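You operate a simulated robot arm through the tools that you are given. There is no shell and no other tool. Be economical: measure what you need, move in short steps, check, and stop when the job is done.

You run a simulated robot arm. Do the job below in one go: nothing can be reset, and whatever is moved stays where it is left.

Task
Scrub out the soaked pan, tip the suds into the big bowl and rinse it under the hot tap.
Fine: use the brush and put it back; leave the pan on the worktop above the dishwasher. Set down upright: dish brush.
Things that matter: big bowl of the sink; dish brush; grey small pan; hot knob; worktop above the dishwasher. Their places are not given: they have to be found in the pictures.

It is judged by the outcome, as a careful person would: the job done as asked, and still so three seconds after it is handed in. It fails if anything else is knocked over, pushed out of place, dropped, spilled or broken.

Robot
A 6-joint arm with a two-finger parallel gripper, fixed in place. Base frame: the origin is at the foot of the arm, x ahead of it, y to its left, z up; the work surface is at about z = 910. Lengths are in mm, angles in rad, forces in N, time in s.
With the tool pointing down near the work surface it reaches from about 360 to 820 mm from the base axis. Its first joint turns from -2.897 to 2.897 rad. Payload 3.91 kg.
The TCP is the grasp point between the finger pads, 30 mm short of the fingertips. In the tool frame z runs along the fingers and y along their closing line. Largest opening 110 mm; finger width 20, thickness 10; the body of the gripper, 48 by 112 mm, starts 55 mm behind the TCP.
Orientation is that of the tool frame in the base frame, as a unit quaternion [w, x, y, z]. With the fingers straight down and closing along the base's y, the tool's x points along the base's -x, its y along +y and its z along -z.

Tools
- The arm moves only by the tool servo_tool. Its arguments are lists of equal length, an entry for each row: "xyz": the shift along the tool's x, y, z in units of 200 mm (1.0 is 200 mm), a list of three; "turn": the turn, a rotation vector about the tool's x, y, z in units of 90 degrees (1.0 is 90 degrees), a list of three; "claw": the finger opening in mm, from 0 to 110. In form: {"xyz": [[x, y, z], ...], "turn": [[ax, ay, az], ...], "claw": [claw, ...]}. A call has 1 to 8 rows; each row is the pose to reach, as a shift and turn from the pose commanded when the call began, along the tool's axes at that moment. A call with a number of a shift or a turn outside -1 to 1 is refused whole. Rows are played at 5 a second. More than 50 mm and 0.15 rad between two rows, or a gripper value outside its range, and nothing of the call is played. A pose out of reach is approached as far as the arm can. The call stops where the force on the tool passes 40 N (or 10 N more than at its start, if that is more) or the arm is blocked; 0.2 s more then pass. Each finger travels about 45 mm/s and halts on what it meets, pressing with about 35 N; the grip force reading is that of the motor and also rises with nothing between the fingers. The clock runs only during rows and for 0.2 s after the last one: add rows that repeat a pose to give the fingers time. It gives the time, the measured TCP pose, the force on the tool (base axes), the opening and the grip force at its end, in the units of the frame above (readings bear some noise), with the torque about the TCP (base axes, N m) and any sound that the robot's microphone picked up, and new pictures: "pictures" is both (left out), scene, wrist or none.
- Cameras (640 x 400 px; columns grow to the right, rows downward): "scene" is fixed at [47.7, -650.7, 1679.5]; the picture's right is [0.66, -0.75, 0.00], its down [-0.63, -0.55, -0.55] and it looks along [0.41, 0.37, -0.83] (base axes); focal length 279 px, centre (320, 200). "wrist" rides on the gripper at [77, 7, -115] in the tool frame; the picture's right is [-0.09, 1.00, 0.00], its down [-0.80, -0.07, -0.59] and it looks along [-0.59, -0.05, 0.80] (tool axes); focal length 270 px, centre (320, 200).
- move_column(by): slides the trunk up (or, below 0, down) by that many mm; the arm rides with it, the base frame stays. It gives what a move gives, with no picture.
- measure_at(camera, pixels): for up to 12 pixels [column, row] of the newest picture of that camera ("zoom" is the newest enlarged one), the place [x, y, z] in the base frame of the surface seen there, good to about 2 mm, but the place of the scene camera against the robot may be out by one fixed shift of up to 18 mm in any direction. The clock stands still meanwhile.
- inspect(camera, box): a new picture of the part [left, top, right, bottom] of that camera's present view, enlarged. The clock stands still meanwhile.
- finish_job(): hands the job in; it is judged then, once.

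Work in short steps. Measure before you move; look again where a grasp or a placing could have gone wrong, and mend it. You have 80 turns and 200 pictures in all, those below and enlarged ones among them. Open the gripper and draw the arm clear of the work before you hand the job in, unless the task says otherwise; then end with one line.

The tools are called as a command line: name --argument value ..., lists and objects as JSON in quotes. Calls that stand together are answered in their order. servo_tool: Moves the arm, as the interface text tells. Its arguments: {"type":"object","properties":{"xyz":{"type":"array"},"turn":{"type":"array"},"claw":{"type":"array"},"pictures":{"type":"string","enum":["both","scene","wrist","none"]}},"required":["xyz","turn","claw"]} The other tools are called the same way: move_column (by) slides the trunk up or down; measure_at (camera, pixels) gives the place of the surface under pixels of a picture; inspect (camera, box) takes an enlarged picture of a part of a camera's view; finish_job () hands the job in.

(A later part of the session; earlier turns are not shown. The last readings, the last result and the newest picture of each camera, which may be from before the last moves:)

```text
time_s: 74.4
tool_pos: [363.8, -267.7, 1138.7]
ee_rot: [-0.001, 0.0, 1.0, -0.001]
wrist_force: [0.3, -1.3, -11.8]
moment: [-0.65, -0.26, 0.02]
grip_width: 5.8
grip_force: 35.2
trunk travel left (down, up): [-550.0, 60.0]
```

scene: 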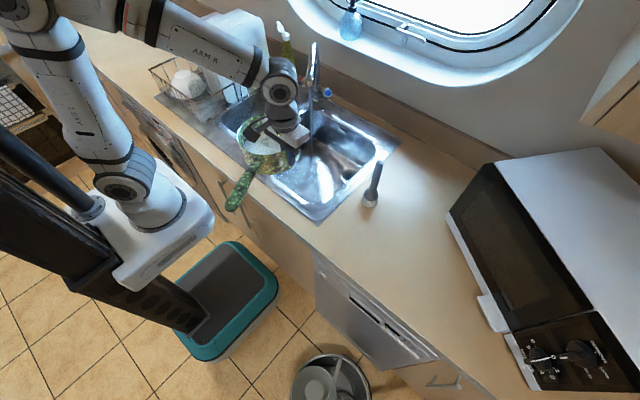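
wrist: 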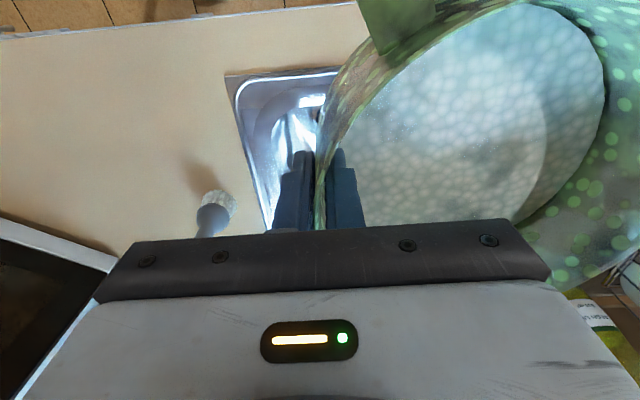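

The tool is vertical with the pan on its +y side. I move out over the big bowl to about (510,-243,1112).

servo_tool --xyz '[[-0.1, 0.02, 0.02], [-0.25, 0.04, 0.05], [-0.4, 0.07, 0.08], [-0.55, 0.1, 0.1], [-0.68, 0.125, 0.13], [-0.73, 0.125, 0.13], [-0.73, 0.125, 0.13]]' --turn '[[0, 0, 0], [0, 0, 0], [0, 0, 0], [0, 0, 0], [0, 0, 0], [0, 0, 0], [0, 0, 0]]' --claw '[0, 0, 0, 0, 0, 0, 0]'

```text
time_s: 76.0
tool_pos: [508.1, -243.3, 1111.9]
ee_rot: [-0.001, 0.0, 1.0, 0.0]
wrist_force: [-0.1, 0.3, -11.5]
moment: [-0.64, -0.29, -0.02]
grip_width: 5.4
grip_force: 34.5
trunk travel left (down, up): [-550.0, 60.0]
```

scene: 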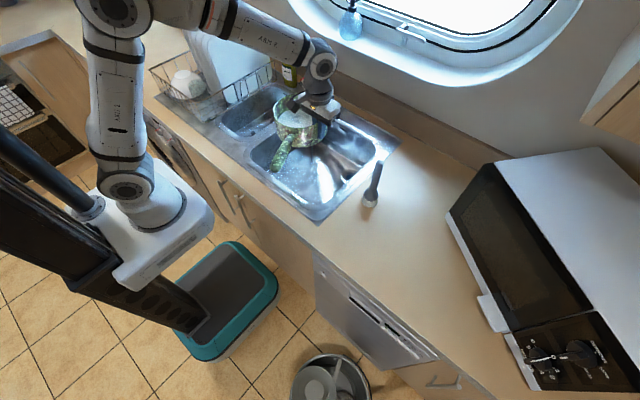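
wrist: 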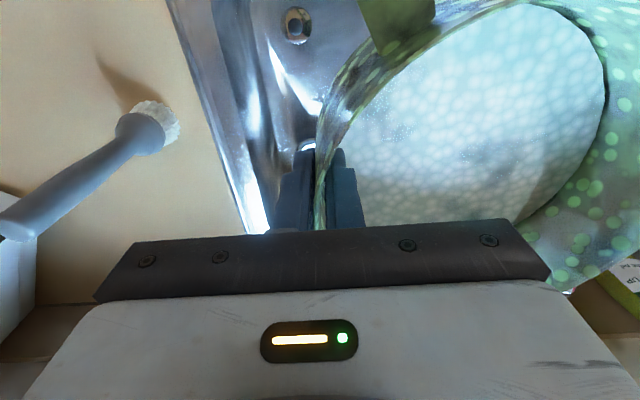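

The pan hangs over the big bowl, clear of the stream. I begin tipping, with the far lip going down.

servo_tool --xyz '[[0, 0, 0], [0, 0, 0], [0, 0, 0], [0, 0, 0], [0, 0, 0], [0, 0, 0], [0, 0, 0], [0, 0, 0]]' --turn '[[0.06, 0, 0], [0.13, 0, 0], [0.2, 0, 0], [0.27, 0, 0], [0.34, 0, 0], [0.41, 0, 0], [0.48, 0, 0], [0.55, 0, 0]]' --claw '[0, 0, 0, 0, 0, 0, 0, 0]'

```text
time_s: 77.8
tool_pos: [508.7, -243.7, 1111.6]
ee_rot: [-0.001, -0.001, 0.908, -0.419]
wrist_force: [1.0, -0.1, -10.8]
moment: [-0.27, -0.24, 0.0]
grip_width: 5.7
grip_force: 35.2
trunk travel left (down, up): [-550.0, 60.0]
```

scene: 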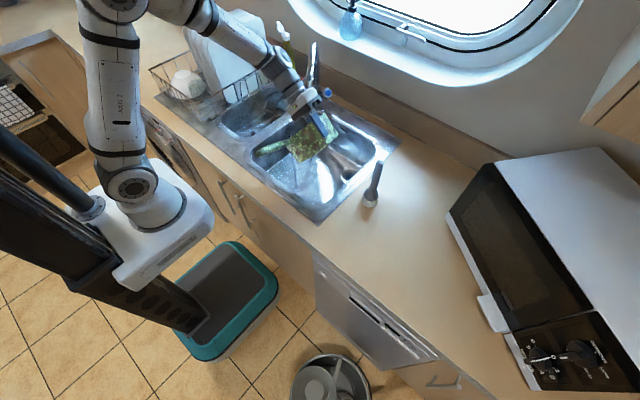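
wrist: 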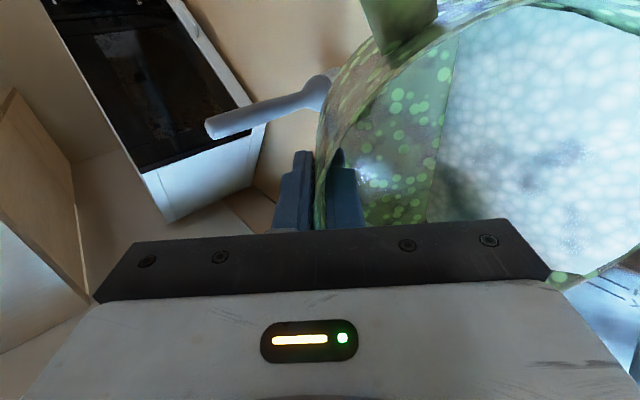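

The suds have run to the low lip. I continue tipping to about 108°.

servo_tool --xyz '[[0, 0, 0], [0, 0, 0], [0, 0, 0], [0, 0, 0], [0, 0, 0], [0, 0, 0], [0, 0, 0], [0, 0, 0]]' --turn '[[0.08, 0, 0], [0.16, 0, 0], [0.24, 0, 0], [0.32, 0, 0], [0.4, 0, 0], [0.48, 0, 0], [0.56, 0, 0], [0.64, 0, 0]]' --claw '[0, 0, 0, 0, 0, 0, 0, 0]'

```text
time_s: 79.6
tool_pos: [509.1, -242.2, 1111.4]
ee_rot: [0.001, 0.0, -0.592, 0.806]
wrist_force: [0.3, 0.0, -7.5]
moment: [0.22, -0.17, 0.01]
grip_width: 5.8
grip_force: 35.1
trunk travel left (down, up): [-550.0, 60.0]
```

scene: 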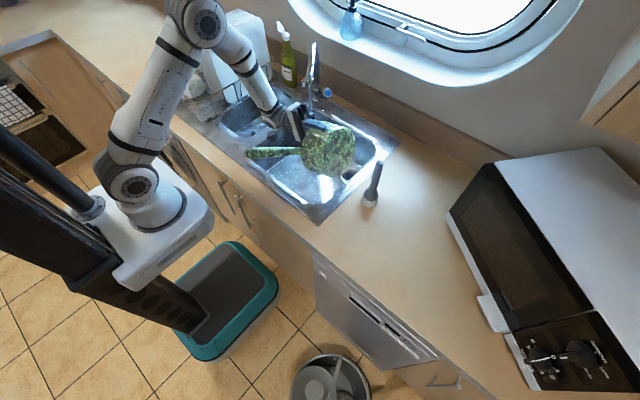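
wrist: 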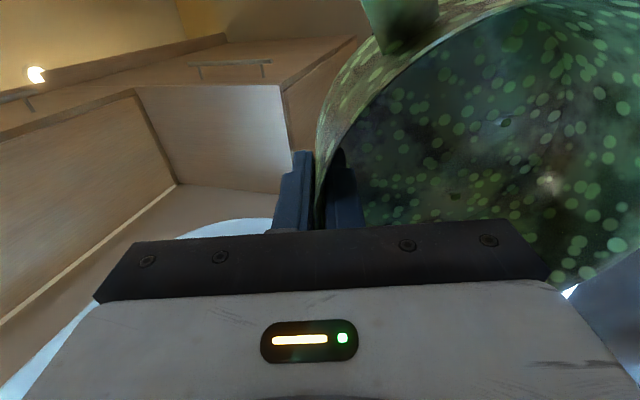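

The pan is empty (7.5 N left). I let it drip a moment, then turn it back upright.

servo_tool --xyz '[[0, 0, 0], [0, 0, 0], [0, 0, 0], [0, 0, 0], [0, 0, 0], [0, 0, 0], [0, 0, 0], [0, 0, 0]]' --turn '[[0, 0, 0], [0, 0, 0], [-0.09, 0, 0], [-0.18, 0, 0], [-0.27, 0, 0], [-0.36, 0, 0], [-0.45, 0, 0], [-0.54, 0, 0]]' --claw '[0, 0, 0, 0, 0, 0, 0, 0]' --pictures "none"

servo_tool --xyz '[[0, 0, 0], [0, 0, 0], [0, 0, 0], [0, 0, 0], [0, 0, 0], [0, 0, 0], [0, 0, 0], [0, 0, 0]]' --turn '[[-0.09, 0, 0], [-0.18, 0, 0], [-0.27, 0, 0], [-0.36, 0, 0], [-0.45, 0, 0], [-0.54, 0, 0], [-0.62, 0, 0], [-0.65, 0, 0]]' --claw '[0, 0, 0, 0, 0, 0, 0, 0]'

```text
time_s: 81.4
tool_pos: [508.3, -242.8, 1112.1]
ee_rot: [0.0, -0.001, 0.873, -0.488]
wrist_force: [0.6, 0.2, -7.1]
moment: [-0.16, -0.15, 0.0]
grip_width: 5.6
grip_force: 34.9
trunk travel left (down, up): [-550.0, 60.0]
```

```text
time_s: 83.2
tool_pos: [507.8, -242.4, 1112.7]
ee_rot: [-0.001, 0.0, 1.0, 0.0]
wrist_force: [0.8, 0.1, -6.4]
moment: [-0.42, -0.19, -0.01]
grip_width: 5.7
grip_force: 34.9
trunk travel left (down, up): [-550.0, 60.0]
```

scene: 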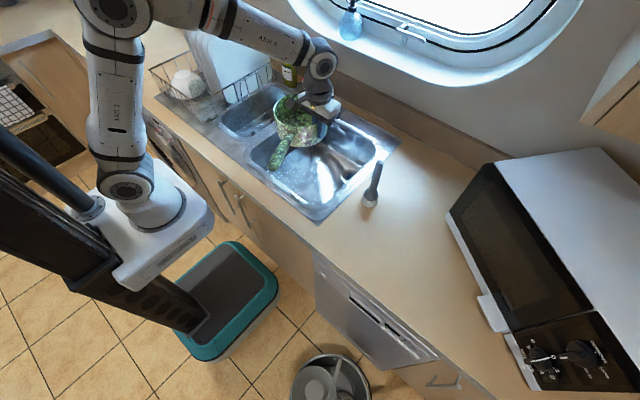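
wrist: 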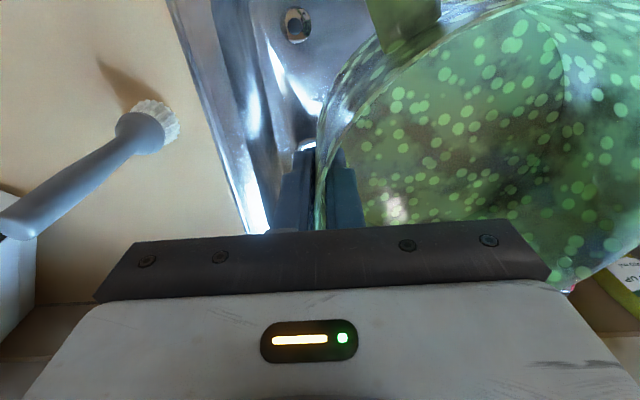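

Pan upright and still firmly held. I lower it below the spout level and slide it under the stream at (637,-88).

servo_tool --xyz '[[0, 0, 0.13], [0, 0, 0.28], [0, 0, 0.4], [-0.15, 0.03, 0.4], [-0.32, 0.08, 0.4], [-0.5, 0.13, 0.4], [-0.645, 0.17, 0.4], [-0.645, 0.17, 0.4]]' --turn '[[0, 0, 0], [0, 0, 0], [0, 0, 0], [0, 0, 0], [0, 0, 0], [0, 0, 0], [0, 0, 0], [0, 0, 0]]' --claw '[0, 0, 0, 0, 0, 0, 0, 0]'

inspect --camera "scene" --box '[240, 40, 400, 190]'

```text
time_s: 85.0
tool_pos: [638.9, -207.9, 1031.1]
ee_rot: [0.0, 0.0, 1.0, 0.0]
wrist_force: [-0.4, 0.3, -6.1]
moment: [-0.4, -0.2, 0.03]
grip_width: 5.8
grip_force: 34.6
trunk travel left (down, up): [-550.0, 60.0]
```

scene: 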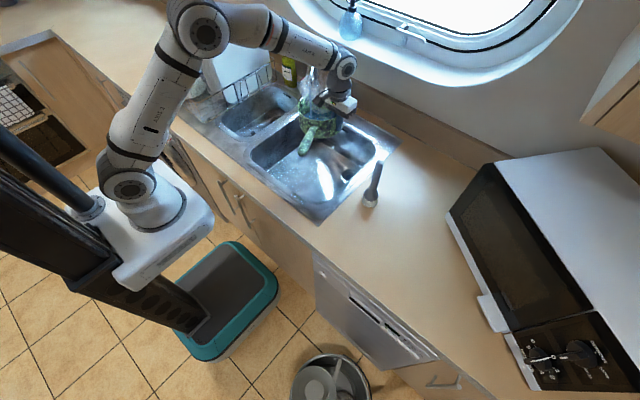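
wrist: 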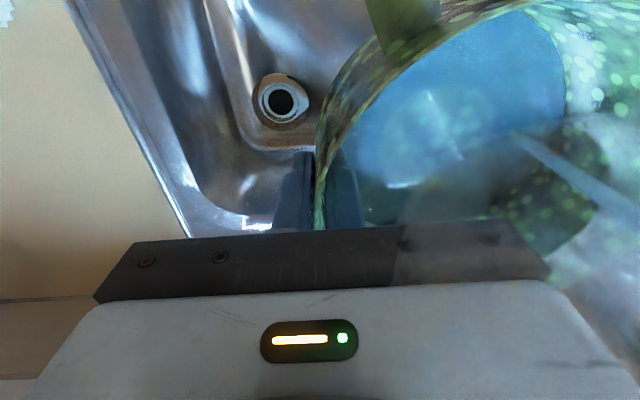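

```text
2.67 times, centred on (320, 115) of scene
```

zoom: 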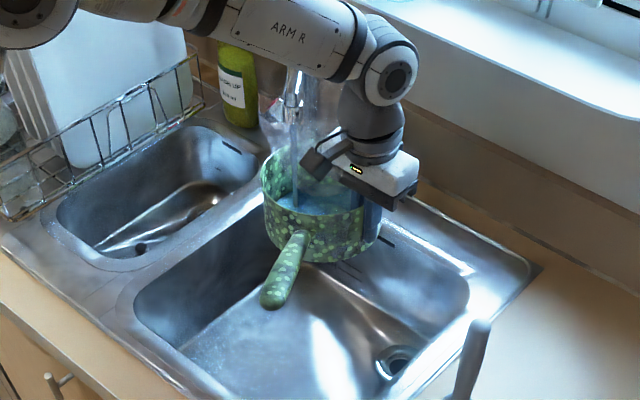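

The hot stream is falling inside the pan and water is collecting. I hold it there a few seconds, swirling slightly, and watch the weight.

servo_tool --xyz '[[0.05, 0, 0], [0.05, 0.05, 0], [-0.05, 0.05, 0], [-0.05, 0, 0], [0.05, 0, 0], [0.05, 0.05, 0], [-0.05, 0.05, 0], [0, 0, 0]]' --turn '[[0, 0, 0], [0, 0, 0], [0, 0, 0], [0, 0, 0], [0, 0, 0], [0, 0, 0], [0, 0, 0], [0, 0, 0]]' --claw '[0, 0, 0, 0, 0, 0, 0, 0]'

```text
time_s: 86.8
tool_pos: [636.6, -208.6, 1031.0]
ee_rot: [-0.001, 0.0, 1.0, -0.001]
wrist_force: [0.2, -0.6, -8.9]
moment: [-0.52, -0.19, 0.05]
grip_width: 5.7
grip_force: 35.2
trunk travel left (down, up): [-550.0, 60.0]
```

scene: 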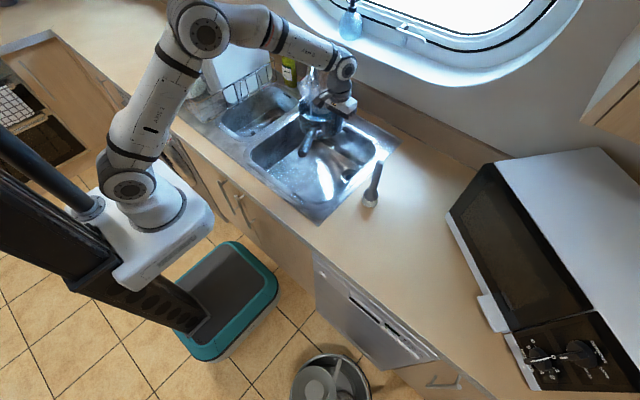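
wrist: 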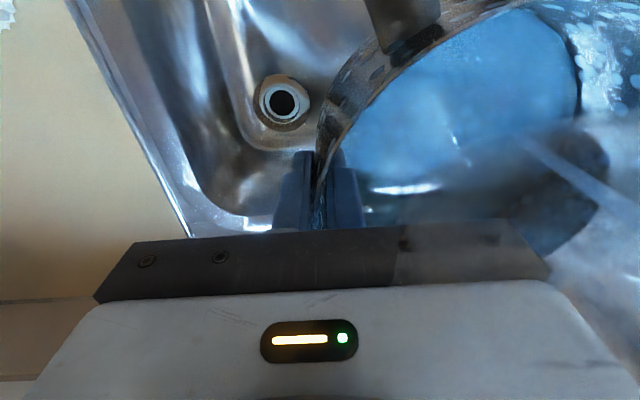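

The green film is gone and the pan looks clean grey. I hold one more second, then bring it out and back over the bowl to empty it.

servo_tool --xyz '[[0.03, 0.02, 0], [-0.03, 0.02, 0], [0, 0, 0], [0.1, -0.03, 0], [0.25, -0.07, 0], [0.4, -0.11, 0], [0.55, -0.15, 0], [0.645, -0.17, 0]]' --turn '[[0, 0, 0], [0, 0, 0], [0, 0, 0], [0, 0, 0], [0, 0, 0], [0, 0, 0], [0, 0, 0], [0, 0, 0]]' --claw '[0, 0, 0, 0, 0, 0, 0, 0]' --pictures "wrist"

servo_tool --xyz '[[0, 0, -0.1], [0, 0, -0.25], [0, 0, -0.4], [0, 0, -0.4]]' --turn '[[0, 0, 0], [0, 0, 0], [0, 0, 0], [0, 0, 0]]' --claw '[0, 0, 0, 0]' --pictures "scene"

```text
time_s: 88.6
tool_pos: [507.5, -242.6, 1031.1]
ee_rot: [-0.001, 0.0, 1.0, 0.0]
wrist_force: [0.3, -1.0, -8.9]
moment: [-0.54, -0.23, 0.03]
grip_width: 5.8
grip_force: 35.7
trunk travel left (down, up): [-550.0, 60.0]
```

wrist: 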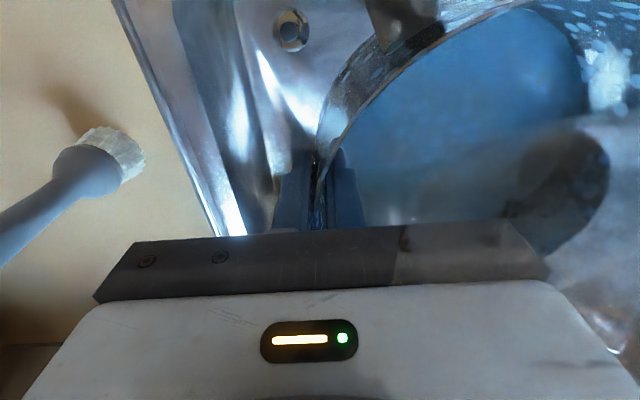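

```text
time_s: 89.6
tool_pos: [507.2, -242.7, 1111.8]
ee_rot: [0.0, 0.0, 1.0, -0.001]
wrist_force: [-0.5, -0.4, -10.2]
moment: [-0.56, -0.2, -0.02]
grip_width: 6.0
grip_force: 34.7
trunk travel left (down, up): [-550.0, 60.0]
```

scene: 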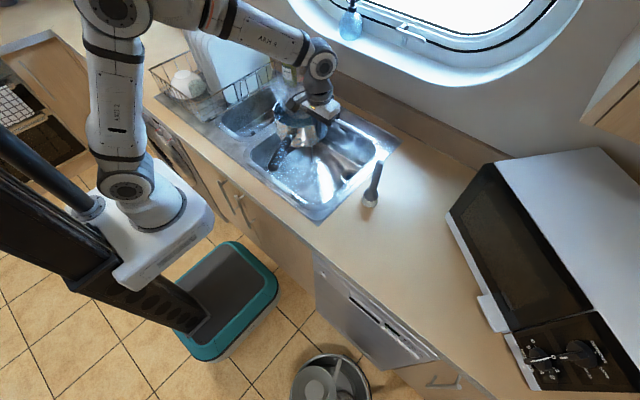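

The pan is back over the bowl with rinse water in it. I tip it out as before.

servo_tool --xyz '[[0, 0, 0], [0, 0, 0], [0, 0, 0], [0, 0, 0], [0, 0, 0], [0, 0, 0], [0, 0, 0], [0, 0, 0]]' --turn '[[0.06, 0, 0], [0.13, 0, 0], [0.2, 0, 0], [0.27, 0, 0], [0.34, 0, 0], [0.41, 0, 0], [0.48, 0, 0], [0.55, 0, 0]]' --claw '[0, 0, 0, 0, 0, 0, 0, 0]' --pictures "none"

servo_tool --xyz '[[0, 0, 0], [0, 0, 0], [0, 0, 0], [0, 0, 0], [0, 0, 0], [0, 0, 0], [0, 0, 0], [0, 0, 0]]' --turn '[[0.08, 0, 0], [0.16, 0, 0], [0.24, 0, 0], [0.32, 0, 0], [0.4, 0, 0], [0.48, 0, 0], [0.56, 0, 0], [0.64, 0, 0]]' --claw '[0, 0, 0, 0, 0, 0, 0, 0]' --pictures "none"

servo_tool --xyz '[[0, 0, 0], [0, 0, 0], [0, 0, 0], [0, 0, 0], [0, 0, 0]]' --turn '[[0.04, 0, 0], [0.04, 0, 0], [0.04, 0, 0], [0.04, 0, 0], [0, 0, 0]]' --claw '[0, 0, 0, 0, 0]' --pictures "both"

```text
time_s: 91.4
tool_pos: [508.5, -243.6, 1112.6]
ee_rot: [-0.001, 0.0, 0.908, -0.419]
wrist_force: [0.0, -0.6, -9.6]
moment: [-0.26, -0.19, 0.0]
grip_width: 5.9
grip_force: 35.0
trunk travel left (down, up): [-550.0, 60.0]
```

```text
time_s: 93.2
tool_pos: [508.5, -243.2, 1112.8]
ee_rot: [0.001, 0.001, -0.593, 0.805]
wrist_force: [-0.4, -0.7, -7.0]
moment: [0.24, -0.15, -0.02]
grip_width: 5.9
grip_force: 35.2
trunk travel left (down, up): [-550.0, 60.0]
```

```text
time_s: 94.4
tool_pos: [507.9, -241.9, 1113.0]
ee_rot: [0.0, 0.0, -0.593, 0.805]
wrist_force: [-0.3, -0.8, -6.0]
moment: [0.22, -0.15, -0.03]
grip_width: 5.8
grip_force: 35.0
trunk travel left (down, up): [-550.0, 60.0]
```

scene: 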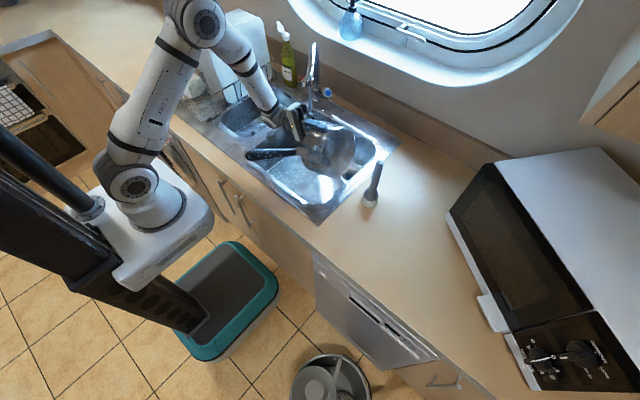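
wrist: 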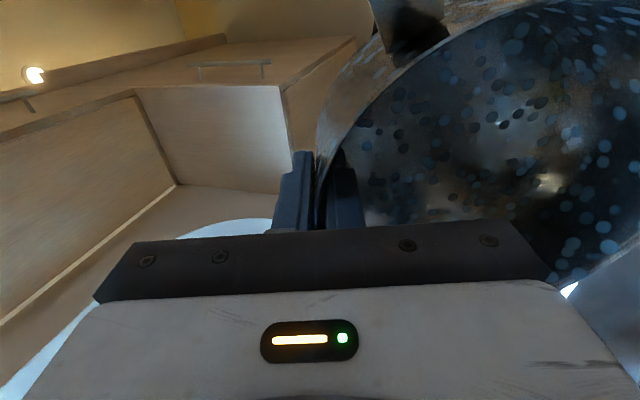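

The pan is clean, wet and empty at 6-7 N. I turn it upright and start back along the same way.

servo_tool --xyz '[[0, 0, 0], [0, 0, 0], [0, 0, 0], [0, 0, 0], [0, 0, 0], [0, 0, 0], [0, 0, 0]]' --turn '[[-0.09, 0, 0], [-0.18, 0, 0], [-0.27, 0, 0], [-0.36, 0, 0], [-0.45, 0, 0], [-0.54, 0, 0], [-0.6, 0, 0]]' --claw '[0, 0, 0, 0, 0, 0, 0]' --pictures "none"

servo_tool --xyz '[[0, 0, 0], [0, 0, 0], [0, 0, 0], [0, 0, 0], [0, 0, 0], [0, 0, 0], [0, 0, 0]]' --turn '[[-0.09, 0, 0], [-0.18, 0, 0], [-0.27, 0, 0], [-0.36, 0, 0], [-0.45, 0, 0], [-0.54, 0, 0], [-0.59, 0, 0]]' --claw '[0, 0, 0, 0, 0, 0, 0]' --pictures "none"

servo_tool --xyz '[[0.1, -0.02, -0.05], [0.25, -0.04, -0.1], [0.4, -0.07, -0.13], [0.55, -0.1, -0.13], [0.68, -0.125, -0.13], [0.73, -0.125, -0.13], [0.73, -0.125, -0.13]]' --turn '[[0, 0, 0], [0, 0, 0], [0, 0, 0], [0, 0, 0], [0, 0, 0], [0, 0, 0], [0, 0, 0]]' --claw '[0, 0, 0, 0, 0, 0, 0]' --pictures "both"

```text
time_s: 96.0
tool_pos: [508.6, -241.2, 1111.7]
ee_rot: [0.0, 0.0, 0.895, -0.447]
wrist_force: [-0.3, 0.1, -7.4]
moment: [-0.12, -0.16, -0.04]
grip_width: 6.1
grip_force: 34.9
trunk travel left (down, up): [-550.0, 60.0]
```

```text
time_s: 97.6
tool_pos: [507.9, -242.7, 1111.3]
ee_rot: [-0.001, -0.001, 1.0, 0.0]
wrist_force: [0.9, -1.5, -6.7]
moment: [-0.44, -0.16, 0.02]
grip_width: 6.1
grip_force: 35.1
trunk travel left (down, up): [-550.0, 60.0]
```

```text
time_s: 99.2
tool_pos: [361.7, -267.0, 1138.8]
ee_rot: [-0.001, 0.001, 1.0, -0.001]
wrist_force: [0.1, 0.5, -6.6]
moment: [-0.38, -0.2, -0.01]
grip_width: 6.0
grip_force: 35.0
trunk travel left (down, up): [-550.0, 60.0]
```

scene: 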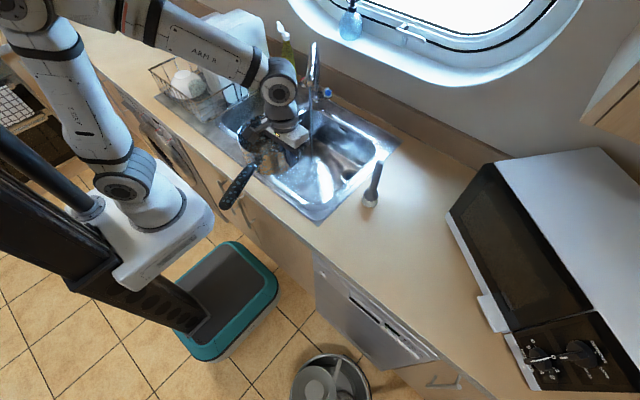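
wrist: 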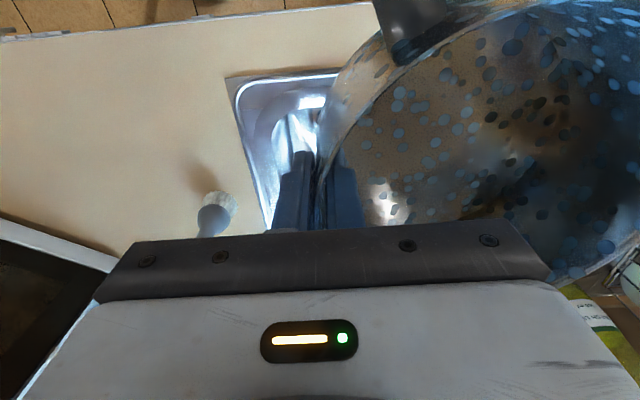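

I bring the pan back right with the reverse yaw, keeping clear of the brush.

servo_tool --xyz '[[0.03, -0.13, 0.01], [0.06, -0.27, 0.02], [0.09, -0.41, 0.03], [0.12, -0.55, 0.04], [0.15, -0.69, 0.05], [0.18, -0.83, 0.065], [0.2, -0.95, 0.075], [0.2, -0.95, 0.075]]' --turn '[[0, 0, 0.087], [0, 0, 0.174], [0, 0, 0.261], [0, 0, 0.348], [0, 0, 0.435], [0, 0, 0.522], [0, 0, 0.611], [0, 0, 0.611]]' --claw '[0, 0, 0, 0, 0, 0, 0, 0]' --pictures "none"

servo_tool --xyz '[[-0.1, -0.06, 0.02], [-0.24, -0.14, 0.06], [-0.38, -0.22, 0.12], [-0.52, -0.3, 0.18], [-0.66, -0.38, 0.24], [-0.78, -0.45, 0.3], [-0.825, -0.486, 0.34], [-0.825, -0.486, 0.34]]' --turn '[[0, 0, 0], [0, 0, 0], [0, 0, 0], [0, 0, 0], [0, 0, 0], [0, 0, 0], [0, 0, 0], [0, 0, 0]]' --claw '[0, 0, 0, 0, 0, 0, 0, 0]'

```text
time_s: 101.0
tool_pos: [322.2, -459.3, 1123.8]
ee_rot: [-0.001, 0.463, 0.886, -0.001]
wrist_force: [-0.3, 0.4, -6.9]
moment: [-0.39, 0.24, 0.02]
grip_width: 5.8
grip_force: 35.4
trunk travel left (down, up): [-550.0, 60.0]
```

```text
time_s: 102.8
tool_pos: [337.1, -649.6, 1056.7]
ee_rot: [0.0, 0.462, 0.887, -0.001]
wrist_force: [0.7, -0.6, -7.7]
moment: [-0.36, 0.26, 0.02]
grip_width: 6.2
grip_force: 35.3
trunk travel left (down, up): [-550.0, 60.0]
```

scene: 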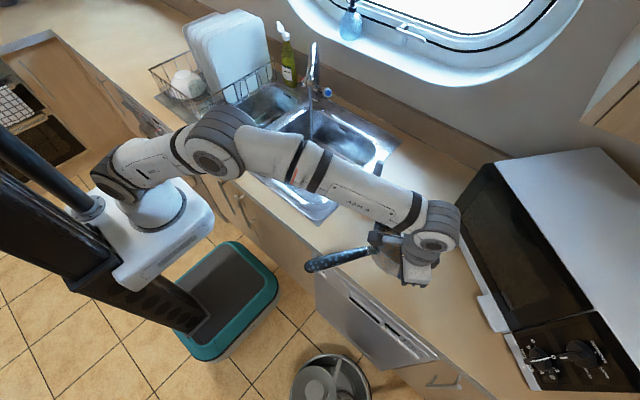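
wrist: 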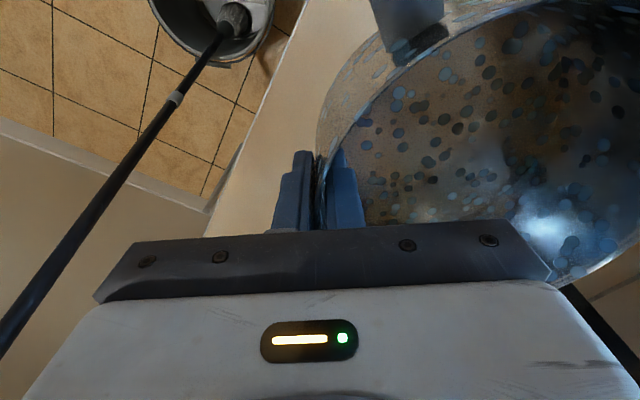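

Back over the original spot. I lower the pan to just above the worktop.

servo_tool --xyz '[[-0.04, 0.032, 0.1], [-0.04, 0.032, 0.22], [-0.04, 0.032, 0.34], [-0.04, 0.032, 0.42], [-0.04, 0.032, 0.44], [-0.04, 0.032, 0.44]]' --turn '[[0, 0, 0], [0, 0, 0], [0, 0, 0], [0, 0, 0], [0, 0, 0], [0, 0, 0]]' --claw '[0, 0, 0, 0, 0, 0]' --pictures "none"

servo_tool --xyz '[[0, 0, 0.01], [0, 0, 0.02], [0, 0, 0.03], [0, 0, 0.03]]' --turn '[[0, 0, 0], [0, 0, 0], [0, 0, 0], [0, 0, 0]]' --claw '[0, 0, 0, 0]' --pictures "none"

```text
time_s: 104.2
tool_pos: [346.8, -653.3, 969.1]
ee_rot: [0.001, 0.461, 0.887, -0.002]
wrist_force: [-0.6, -1.5, -1.5]
moment: [-0.13, -0.33, -0.03]
grip_width: 6.0
grip_force: 35.5
trunk travel left (down, up): [-550.0, 60.0]
```

```text
time_s: 105.2
tool_pos: [344.3, -650.9, 964.7]
ee_rot: [0.001, 0.461, 0.887, -0.001]
wrist_force: [-6.1, -4.4, 16.3]
moment: [-0.05, -2.13, -0.26]
grip_width: 7.2
grip_force: 34.8
trunk travel left (down, up): [-550.0, 60.0]
```

The pan is on the worktop (16 N of press). I ease off slightly and release.

servo_tool --xyz '[[0, 0, -0.008], [0, 0, -0.008], [0, 0, -0.008], [0, 0, -0.008], [0, 0, -0.008], [0, 0, -0.008]]' --turn '[[0, 0, 0], [0, 0, 0], [0, 0, 0], [0, 0, 0], [0, 0, 0], [0, 0, 0]]' --claw '[0, 10, 20, 35, 50, 50]' --pictures "wrist"

servo_tool --xyz '[[0, 0, -0.1], [0, 0, -0.3], [0, 0, -0.5], [0, 0, -0.7], [0, 0, -0.9]]' --turn '[[0, 0, 0], [0, 0, 0], [0, 0, 0], [0, 0, 0], [0, 0, 0]]' --claw '[50, 50, 50, 50, 50]'

```text
time_s: 106.6
tool_pos: [346.8, -651.5, 964.2]
ee_rot: [-0.001, 0.462, 0.887, 0.0]
wrist_force: [-0.4, -0.2, 0.3]
moment: [0.0, 0.01, 0.0]
grip_width: 50.1
grip_force: 0.1
trunk travel left (down, up): [-550.0, 60.0]
```

wrist: 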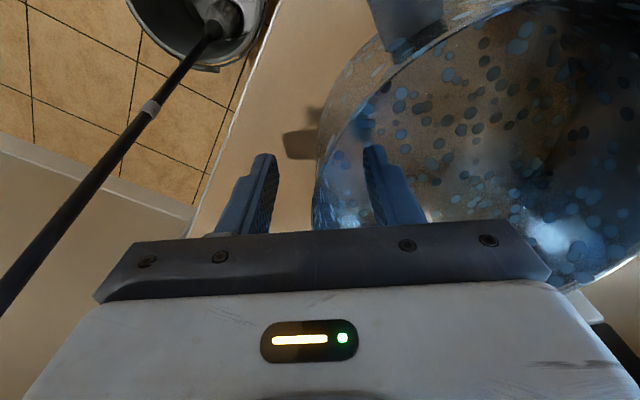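

```text
time_s: 107.8
tool_pos: [347.9, -648.4, 1145.6]
ee_rot: [-0.001, 0.462, 0.887, -0.001]
wrist_force: [-0.1, 0.2, -0.2]
moment: [0.02, 0.0, 0.0]
grip_width: 49.8
grip_force: 0.1
trunk travel left (down, up): [-550.0, 60.0]
```

scene: 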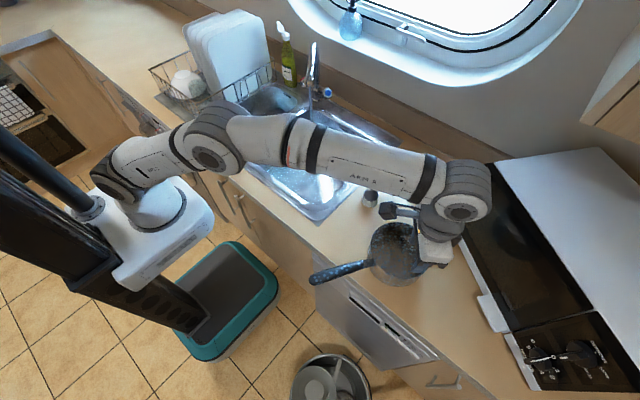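
wrist: 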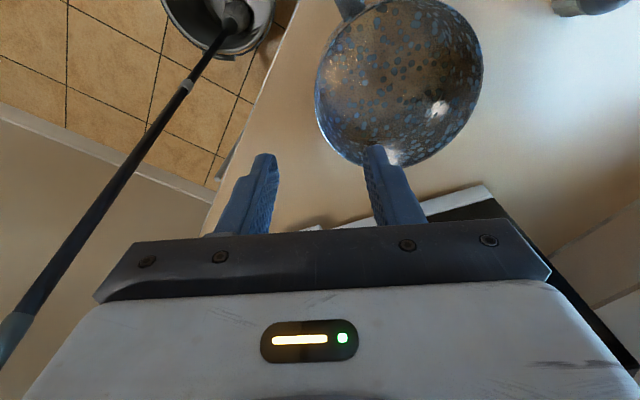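

The pan stands upright on the worktop above the dishwasher. Now I go back to close the hot tap, rising and swinging left while turning toward the knob orientation.

servo_tool --xyz '[[0.1, 0.06, -0.15], [0.25, 0.155, -0.3], [0.4, 0.25, -0.3], [0.55, 0.345, -0.3], [0.7, 0.44, -0.3], [0.827, 0.518, -0.3]]' --turn '[[0.0118, -0.0198, -0.079], [0.0237, -0.0397, -0.158], [0.0355, -0.0595, -0.237], [0.0473, -0.0793, -0.316], [0.059, -0.099, -0.395], [0.071, -0.119, -0.474]]' --claw '[70, 70, 70, 70, 70, 70]' --pictures "none"

```text
time_s: 109.2
tool_pos: [335.9, -454.2, 1203.4]
ee_rot: [0.055, 0.104, 0.989, -0.092]
wrist_force: [-0.8, -0.2, 0.4]
moment: [-0.01, -0.02, 0.0]
grip_width: 70.0
grip_force: 0.0
trunk travel left (down, up): [-550.0, 60.0]
```

servo_tool --xyz '[[0.012, 0.13, -0.025], [0.03, 0.3, -0.056], [0.046, 0.47, -0.088], [0.063, 0.64, -0.12], [0.08, 0.8, -0.15], [0.094, 0.959, -0.179]]' --turn '[[0.0118, -0.0198, -0.079], [0.0237, -0.0397, -0.158], [0.0355, -0.0595, -0.237], [0.0473, -0.0793, -0.316], [0.059, -0.099, -0.395], [0.071, -0.119, -0.474]]' --claw '[70, 70, 70, 70, 70, 70]' --pictures "none"

```text
time_s: 110.6
tool_pos: [358.1, -258.1, 1206.4]
ee_rot: [0.102, -0.268, 0.943, -0.169]
wrist_force: [0.2, -0.5, 0.7]
moment: [0.03, -0.02, -0.07]
grip_width: 69.7
grip_force: 0.1
trunk travel left (down, up): [-550.0, 60.0]
```

servo_tool --xyz '[[-0.09, 0.09, -0.02], [-0.21, 0.2, -0.043], [-0.335, 0.325, -0.07], [-0.46, 0.45, -0.096], [-0.585, 0.57, -0.12], [-0.71, 0.69, -0.148]]' --turn '[[0.0118, -0.0198, -0.079], [0.0237, -0.0397, -0.158], [0.0355, -0.0595, -0.237], [0.0473, -0.0793, -0.316], [0.059, -0.099, -0.395], [0.071, -0.119, -0.474]]' --claw '[70, 70, 70, 70, 70, 70]' --pictures "none"

```text
time_s: 112.0
tool_pos: [401.5, -65.9, 1195.9]
ee_rot: [0.134, -0.6, 0.758, -0.219]
wrist_force: [-0.5, -0.2, -0.1]
moment: [-0.01, 0.0, 0.02]
grip_width: 69.8
grip_force: 0.1
trunk travel left (down, up): [-550.0, 60.0]
```

The orientation matches the one in which I left the knob. I move left of the tap first, then forward to the stand-off.

servo_tool --xyz '[[-0.18, 0, -0.005], [-0.38, -0.003, -0.01], [-0.58, -0.005, -0.02], [-0.78, -0.008, -0.025], [-0.98, -0.01, -0.03]]' --turn '[[0, 0, 0], [0, 0, 0], [0, 0, 0], [0, 0, 0], [0, 0, 0]]' --claw '[70, 70, 70, 70, 70]' --pictures "none"

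servo_tool --xyz '[[-0.045, -0.13, 0.1], [-0.1, -0.28, 0.22], [-0.155, -0.43, 0.345], [-0.21, -0.58, 0.47], [-0.265, -0.74, 0.6], [-0.315, -0.88, 0.715], [-0.34, -0.95, 0.77]]' --turn '[[0, 0, 0], [0, 0, 0], [0, 0, 0], [0, 0, 0], [0, 0, 0], [0, 0, 0], [0, 0, 0]]' --claw '[70, 70, 70, 70, 70, 70, 70]'

```text
time_s: 113.2
tool_pos: [451.7, 125.3, 1187.2]
ee_rot: [0.134, -0.599, 0.758, -0.22]
wrist_force: [0.8, 0.7, -0.3]
moment: [-0.02, 0.02, -0.01]
grip_width: 70.0
grip_force: 0.0
trunk travel left (down, up): [-550.0, 60.0]
```

```text
time_s: 114.8
tool_pos: [699.8, 128.6, 1142.8]
ee_rot: [0.134, -0.6, 0.758, -0.219]
wrist_force: [0.3, -0.6, 0.2]
moment: [-0.01, 0.0, -0.01]
grip_width: 69.7
grip_force: 0.0
trunk travel left (down, up): [-550.0, 60.0]
```

scene: 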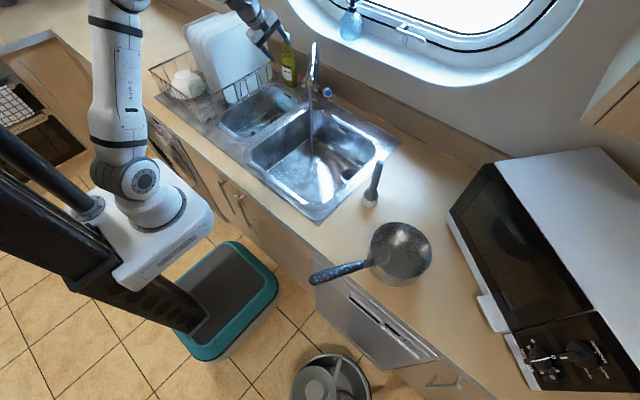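
wrist: 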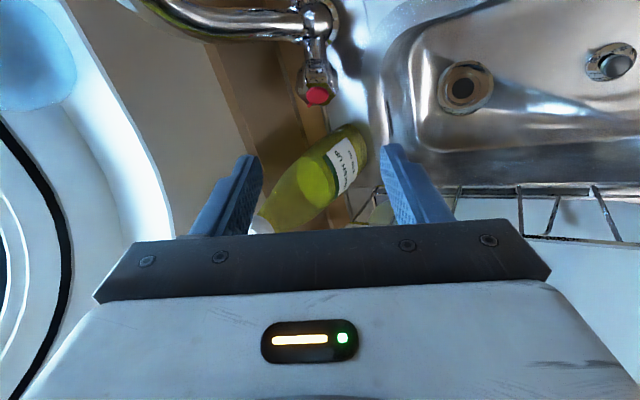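

Pan and brush both stand well on the worktop. I advance 189 mm along the tool onto the knob, as before.

servo_tool --xyz '[[0.016, -0.018, 0.2], [0.016, -0.018, 0.4], [0.016, -0.018, 0.58], [0.016, -0.018, 0.74], [0.016, -0.018, 0.86], [0.016, -0.018, 0.945], [0.016, -0.018, 0.945]]' --turn '[[0, 0, 0], [0, 0, 0], [0, 0, 0], [0, 0, 0], [0, 0, 0], [0, 0, 0], [0, 0, 0]]' --claw '[70, 70, 70, 70, 70, 70, 70]' --pictures "wrist"

```text
time_s: 116.4
tool_pos: [791.2, 93.6, 982.9]
ee_rot: [0.134, -0.6, 0.758, -0.219]
wrist_force: [0.3, 0.4, 0.9]
moment: [0.03, 0.01, 0.01]
grip_width: 70.2
grip_force: 0.0
trunk travel left (down, up): [-550.0, 60.0]
```

wrist: 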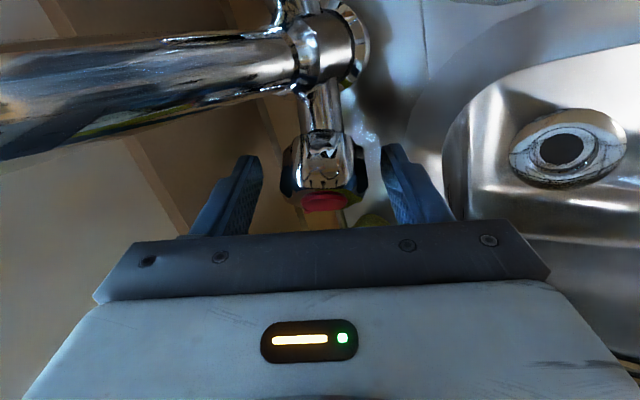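

The knob is between the pads. I close and turn it back clockwise by about 32°.

servo_tool --xyz '[[0, 0, 0], [0, 0, 0], [0, 0, 0], [0, 0, 0], [0, 0, 0]]' --turn '[[0, 0, 0], [0, 0, 0], [0, 0, 0], [0, 0, 0], [0, 0, 0]]' --claw '[55, 40, 20, 20, 20]' --pictures "none"

servo_tool --xyz '[[0, 0.002, 0], [0, 0.005, 0], [0, 0.007, 0], [0, 0.01, 0], [0, 0.012, 0], [0, 0.013, 0], [0, 0.013, 0]]' --turn '[[0.051, 0, 0.043], [0.102, 0, 0.085], [0.154, 0, 0.128], [0.205, 0, 0.17], [0.256, 0, 0.213], [0.273, 0, 0.227], [0.273, 0, 0.227]]' --claw '[20, 20, 20, 20, 20, 20, 20]'

inspect --camera "scene" --box '[240, 40, 400, 190]'

```text
time_s: 117.6
tool_pos: [789.5, 92.6, 982.4]
ee_rot: [0.133, -0.6, 0.758, -0.219]
wrist_force: [-14.9, 4.1, -9.2]
moment: [0.98, 1.23, -0.86]
grip_width: 45.6
grip_force: 45.1
trunk travel left (down, up): [-550.0, 60.0]
```

```text
time_s: 119.2
tool_pos: [788.9, 97.1, 979.3]
ee_rot: [0.294, -0.416, 0.788, -0.345]
wrist_force: [-12.2, 23.7, -21.8]
moment: [1.65, 1.06, -0.01]
grip_width: 49.0
grip_force: 44.8
trunk travel left (down, up): [-550.0, 60.0]
```

scene: 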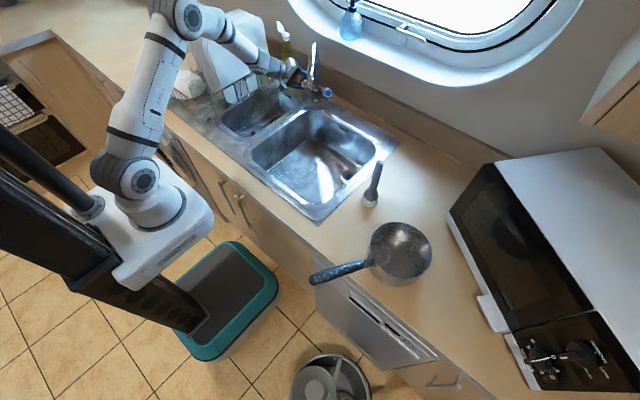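
wrist: 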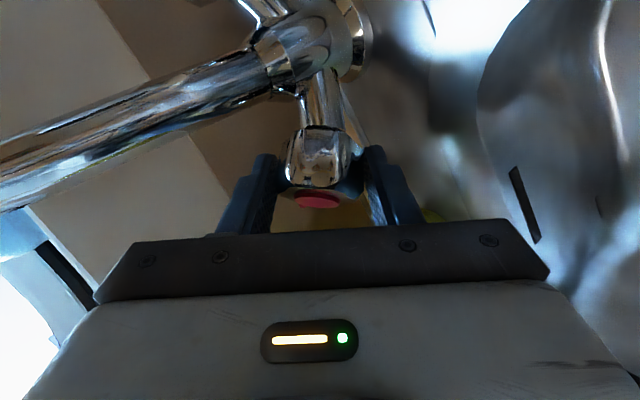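

```text
2.67 times, centred on (320, 115) of scene
```

zoom: 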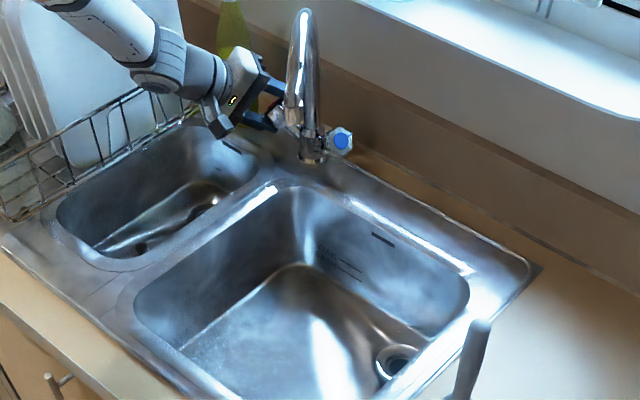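

The water has stopped and the knob is at its closed stop. I release and back out along the tool.

servo_tool --xyz '[[0, 0, 0], [0, 0, 0], [0, 0, 0], [0, 0, -0.1], [0, 0, -0.3], [0, 0, -0.5], [0, 0, -0.7], [0, 0, -0.9]]' --turn '[[0, 0, 0], [0, 0, 0], [0, 0, 0], [0, 0, 0], [0, 0, 0], [0, 0, 0], [0, 0, 0], [0, 0, 0]]' --claw '[55, 68, 70, 70, 70, 70, 70, 70]' --pictures "none"

servo_tool --xyz '[[0, 0, -0.2], [0, 0, -0.4], [0, 0, -0.6], [0, 0, -0.7]]' --turn '[[0, 0, 0], [0, 0, 0], [0, 0, 0], [0, 0, 0]]' --claw '[80, 100, 110, 110]'

inspect --camera "scene" --box '[240, 40, 440, 300]'

inspect --camera "scene" --box '[310, 160, 450, 300]'

```text
time_s: 121.0
tool_pos: [654.0, 148.3, 1088.6]
ee_rot: [0.295, -0.414, 0.788, -0.348]
wrist_force: [0.3, 0.1, -0.3]
moment: [0.01, -0.01, 0.02]
grip_width: 69.9
grip_force: 0.0
trunk travel left (down, up): [-550.0, 60.0]
```

```text
time_s: 122.0
tool_pos: [546.9, 189.7, 1169.2]
ee_rot: [0.294, -0.415, 0.788, -0.348]
wrist_force: [-1.0, 0.2, 0.0]
moment: [-0.03, 0.01, 0.02]
grip_width: 110.1
grip_force: 0.1
trunk travel left (down, up): [-550.0, 60.0]
```

scene: 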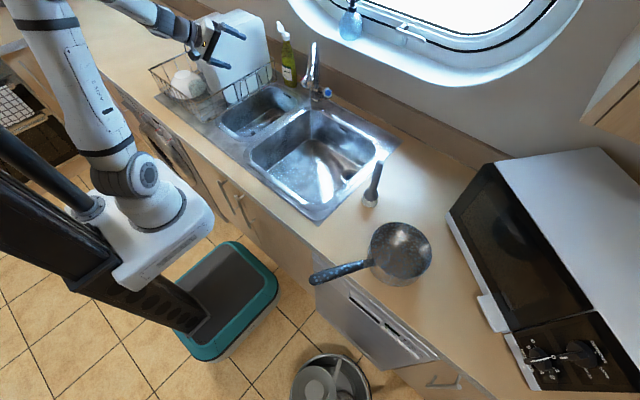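
wrist: 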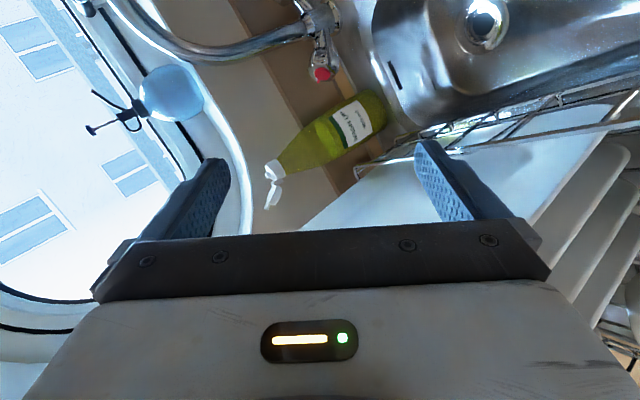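

```text
1.54 times, centred on (340, 170) of scene
```

zoom: 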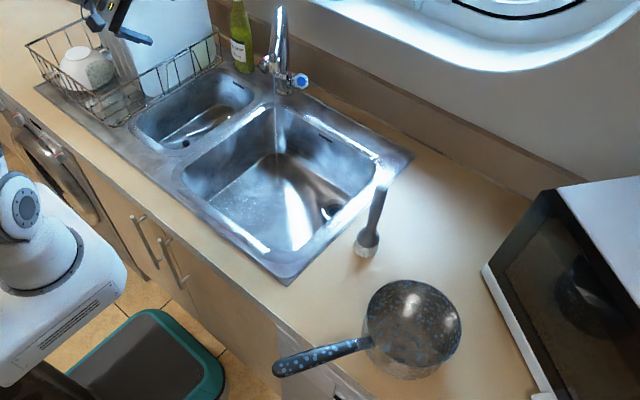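

```text
2.86 times, centred on (380, 230) of scene
```

zoom: 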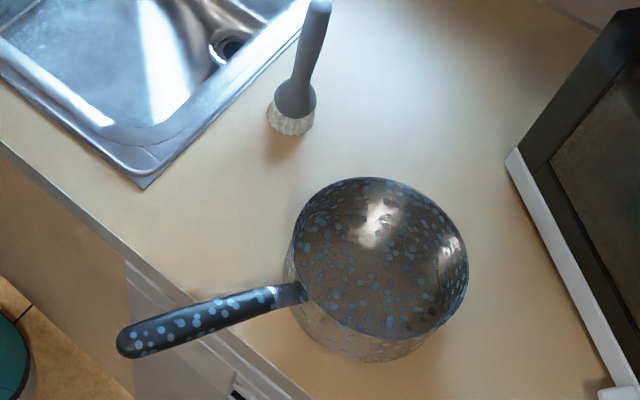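

Everything looks in place. I check closely that the tap has really stopped.

inspect --camera "scene" --box '[270, 40, 370, 170]'

measure_at --camera "scene" --pixels '[[312, 110], [312, 125], [312, 140], [311, 150]]'

```text
3.08 times, centred on (320, 105) of scene
```

zoom: 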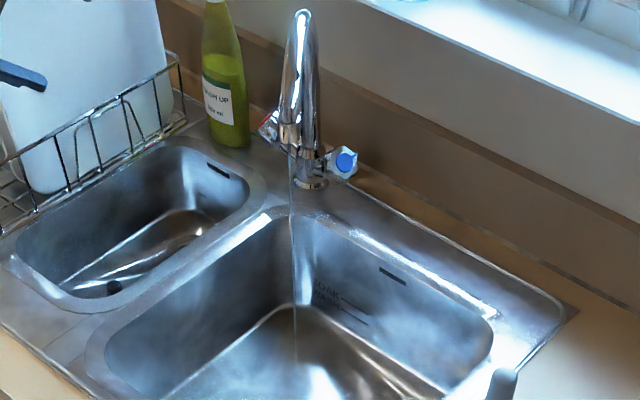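

```text
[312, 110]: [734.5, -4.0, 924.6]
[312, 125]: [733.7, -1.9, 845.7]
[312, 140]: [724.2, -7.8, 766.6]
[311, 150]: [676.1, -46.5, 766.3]
```

A thin trickle still falls at zoom (293,250), so the tap is not fully shut. I go back to the knob with a slightly more open hand angle for a better-seated grip.

servo_tool --xyz '[[-0.002, -0.02, 0.18], [-0.004, -0.045, 0.38], [-0.006, -0.07, 0.58], [-0.008, -0.09, 0.78], [-0.01, -0.112, 0.95], [-0.01, -0.112, 0.99]]' --turn '[[-0.03, 0, -0.025], [-0.06, 0, -0.05], [-0.09, 0, -0.075], [-0.12, 0, -0.1], [-0.145, 0, -0.121], [-0.145, 0, -0.121]]' --claw '[90, 70, 70, 70, 70, 70]' --pictures "wrist"

inspect --camera "wrist" --box '[260, 40, 400, 160]'

```text
time_s: 123.4
tool_pos: [705.5, 121.2, 1072.0]
ee_rot: [0.211, -0.519, 0.779, -0.281]
wrist_force: [-0.4, -0.9, -0.5]
moment: [0.04, -0.01, 0.02]
grip_width: 70.0
grip_force: 0.0
trunk travel left (down, up): [-550.0, 60.0]
```

wrist: 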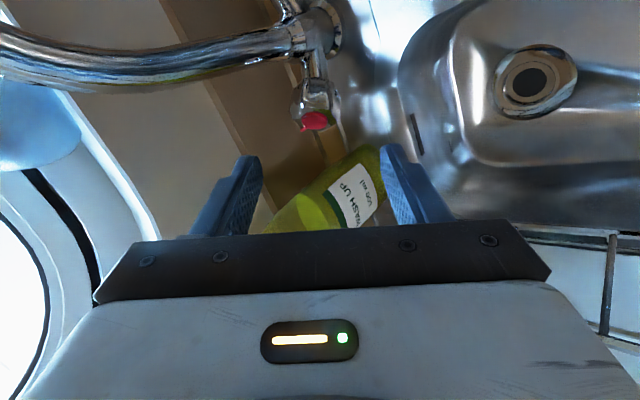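

```text
3.33 times, centred on (330, 100) of wrist
```

zoom: 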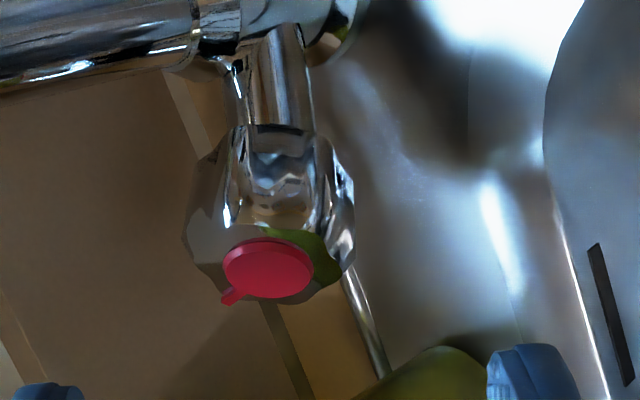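

The pointer on the red cap is still turned roughly 10-15° open compared with the start. I advance onto the knob.

servo_tool --xyz '[[0.003, -0.025, 0.15], [0.003, -0.025, 0.3], [0.003, -0.025, 0.45], [0.003, -0.025, 0.57], [0.003, -0.025, 0.639], [0.003, -0.025, 0.639]]' --turn '[[0, 0, 0], [0, 0, 0], [0, 0, 0], [0, 0, 0], [0, 0, 0], [0, 0, 0]]' --claw '[70, 70, 70, 70, 70, 70]' --pictures "none"

servo_tool --xyz '[[0, 0, 0], [0, 0, 0], [0, 0, 0], [0, 0, 0], [0, 0, 0]]' --turn '[[0, 0, 0], [0, 0, 0], [0, 0, 0], [0, 0, 0], [0, 0, 0]]' --claw '[55, 40, 20, 20, 20]' --pictures "wrist"

```text
time_s: 124.8
tool_pos: [790.7, 90.5, 976.8]
ee_rot: [0.211, -0.518, 0.779, -0.282]
wrist_force: [-0.2, 0.8, 0.0]
moment: [0.03, 0.0, 0.02]
grip_width: 70.3
grip_force: 0.1
trunk travel left (down, up): [-550.0, 60.0]
```

```text
time_s: 126.0
tool_pos: [789.7, 90.5, 975.3]
ee_rot: [0.212, -0.519, 0.779, -0.282]
wrist_force: [-2.7, 1.6, -2.0]
moment: [1.02, 0.92, -0.65]
grip_width: 47.1
grip_force: 45.4
trunk travel left (down, up): [-550.0, 60.0]
```

wrist: 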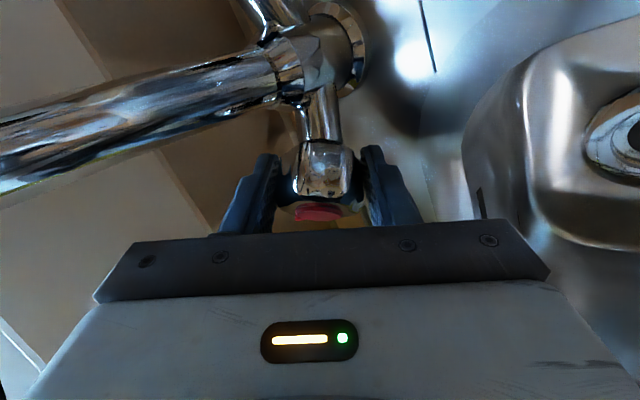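

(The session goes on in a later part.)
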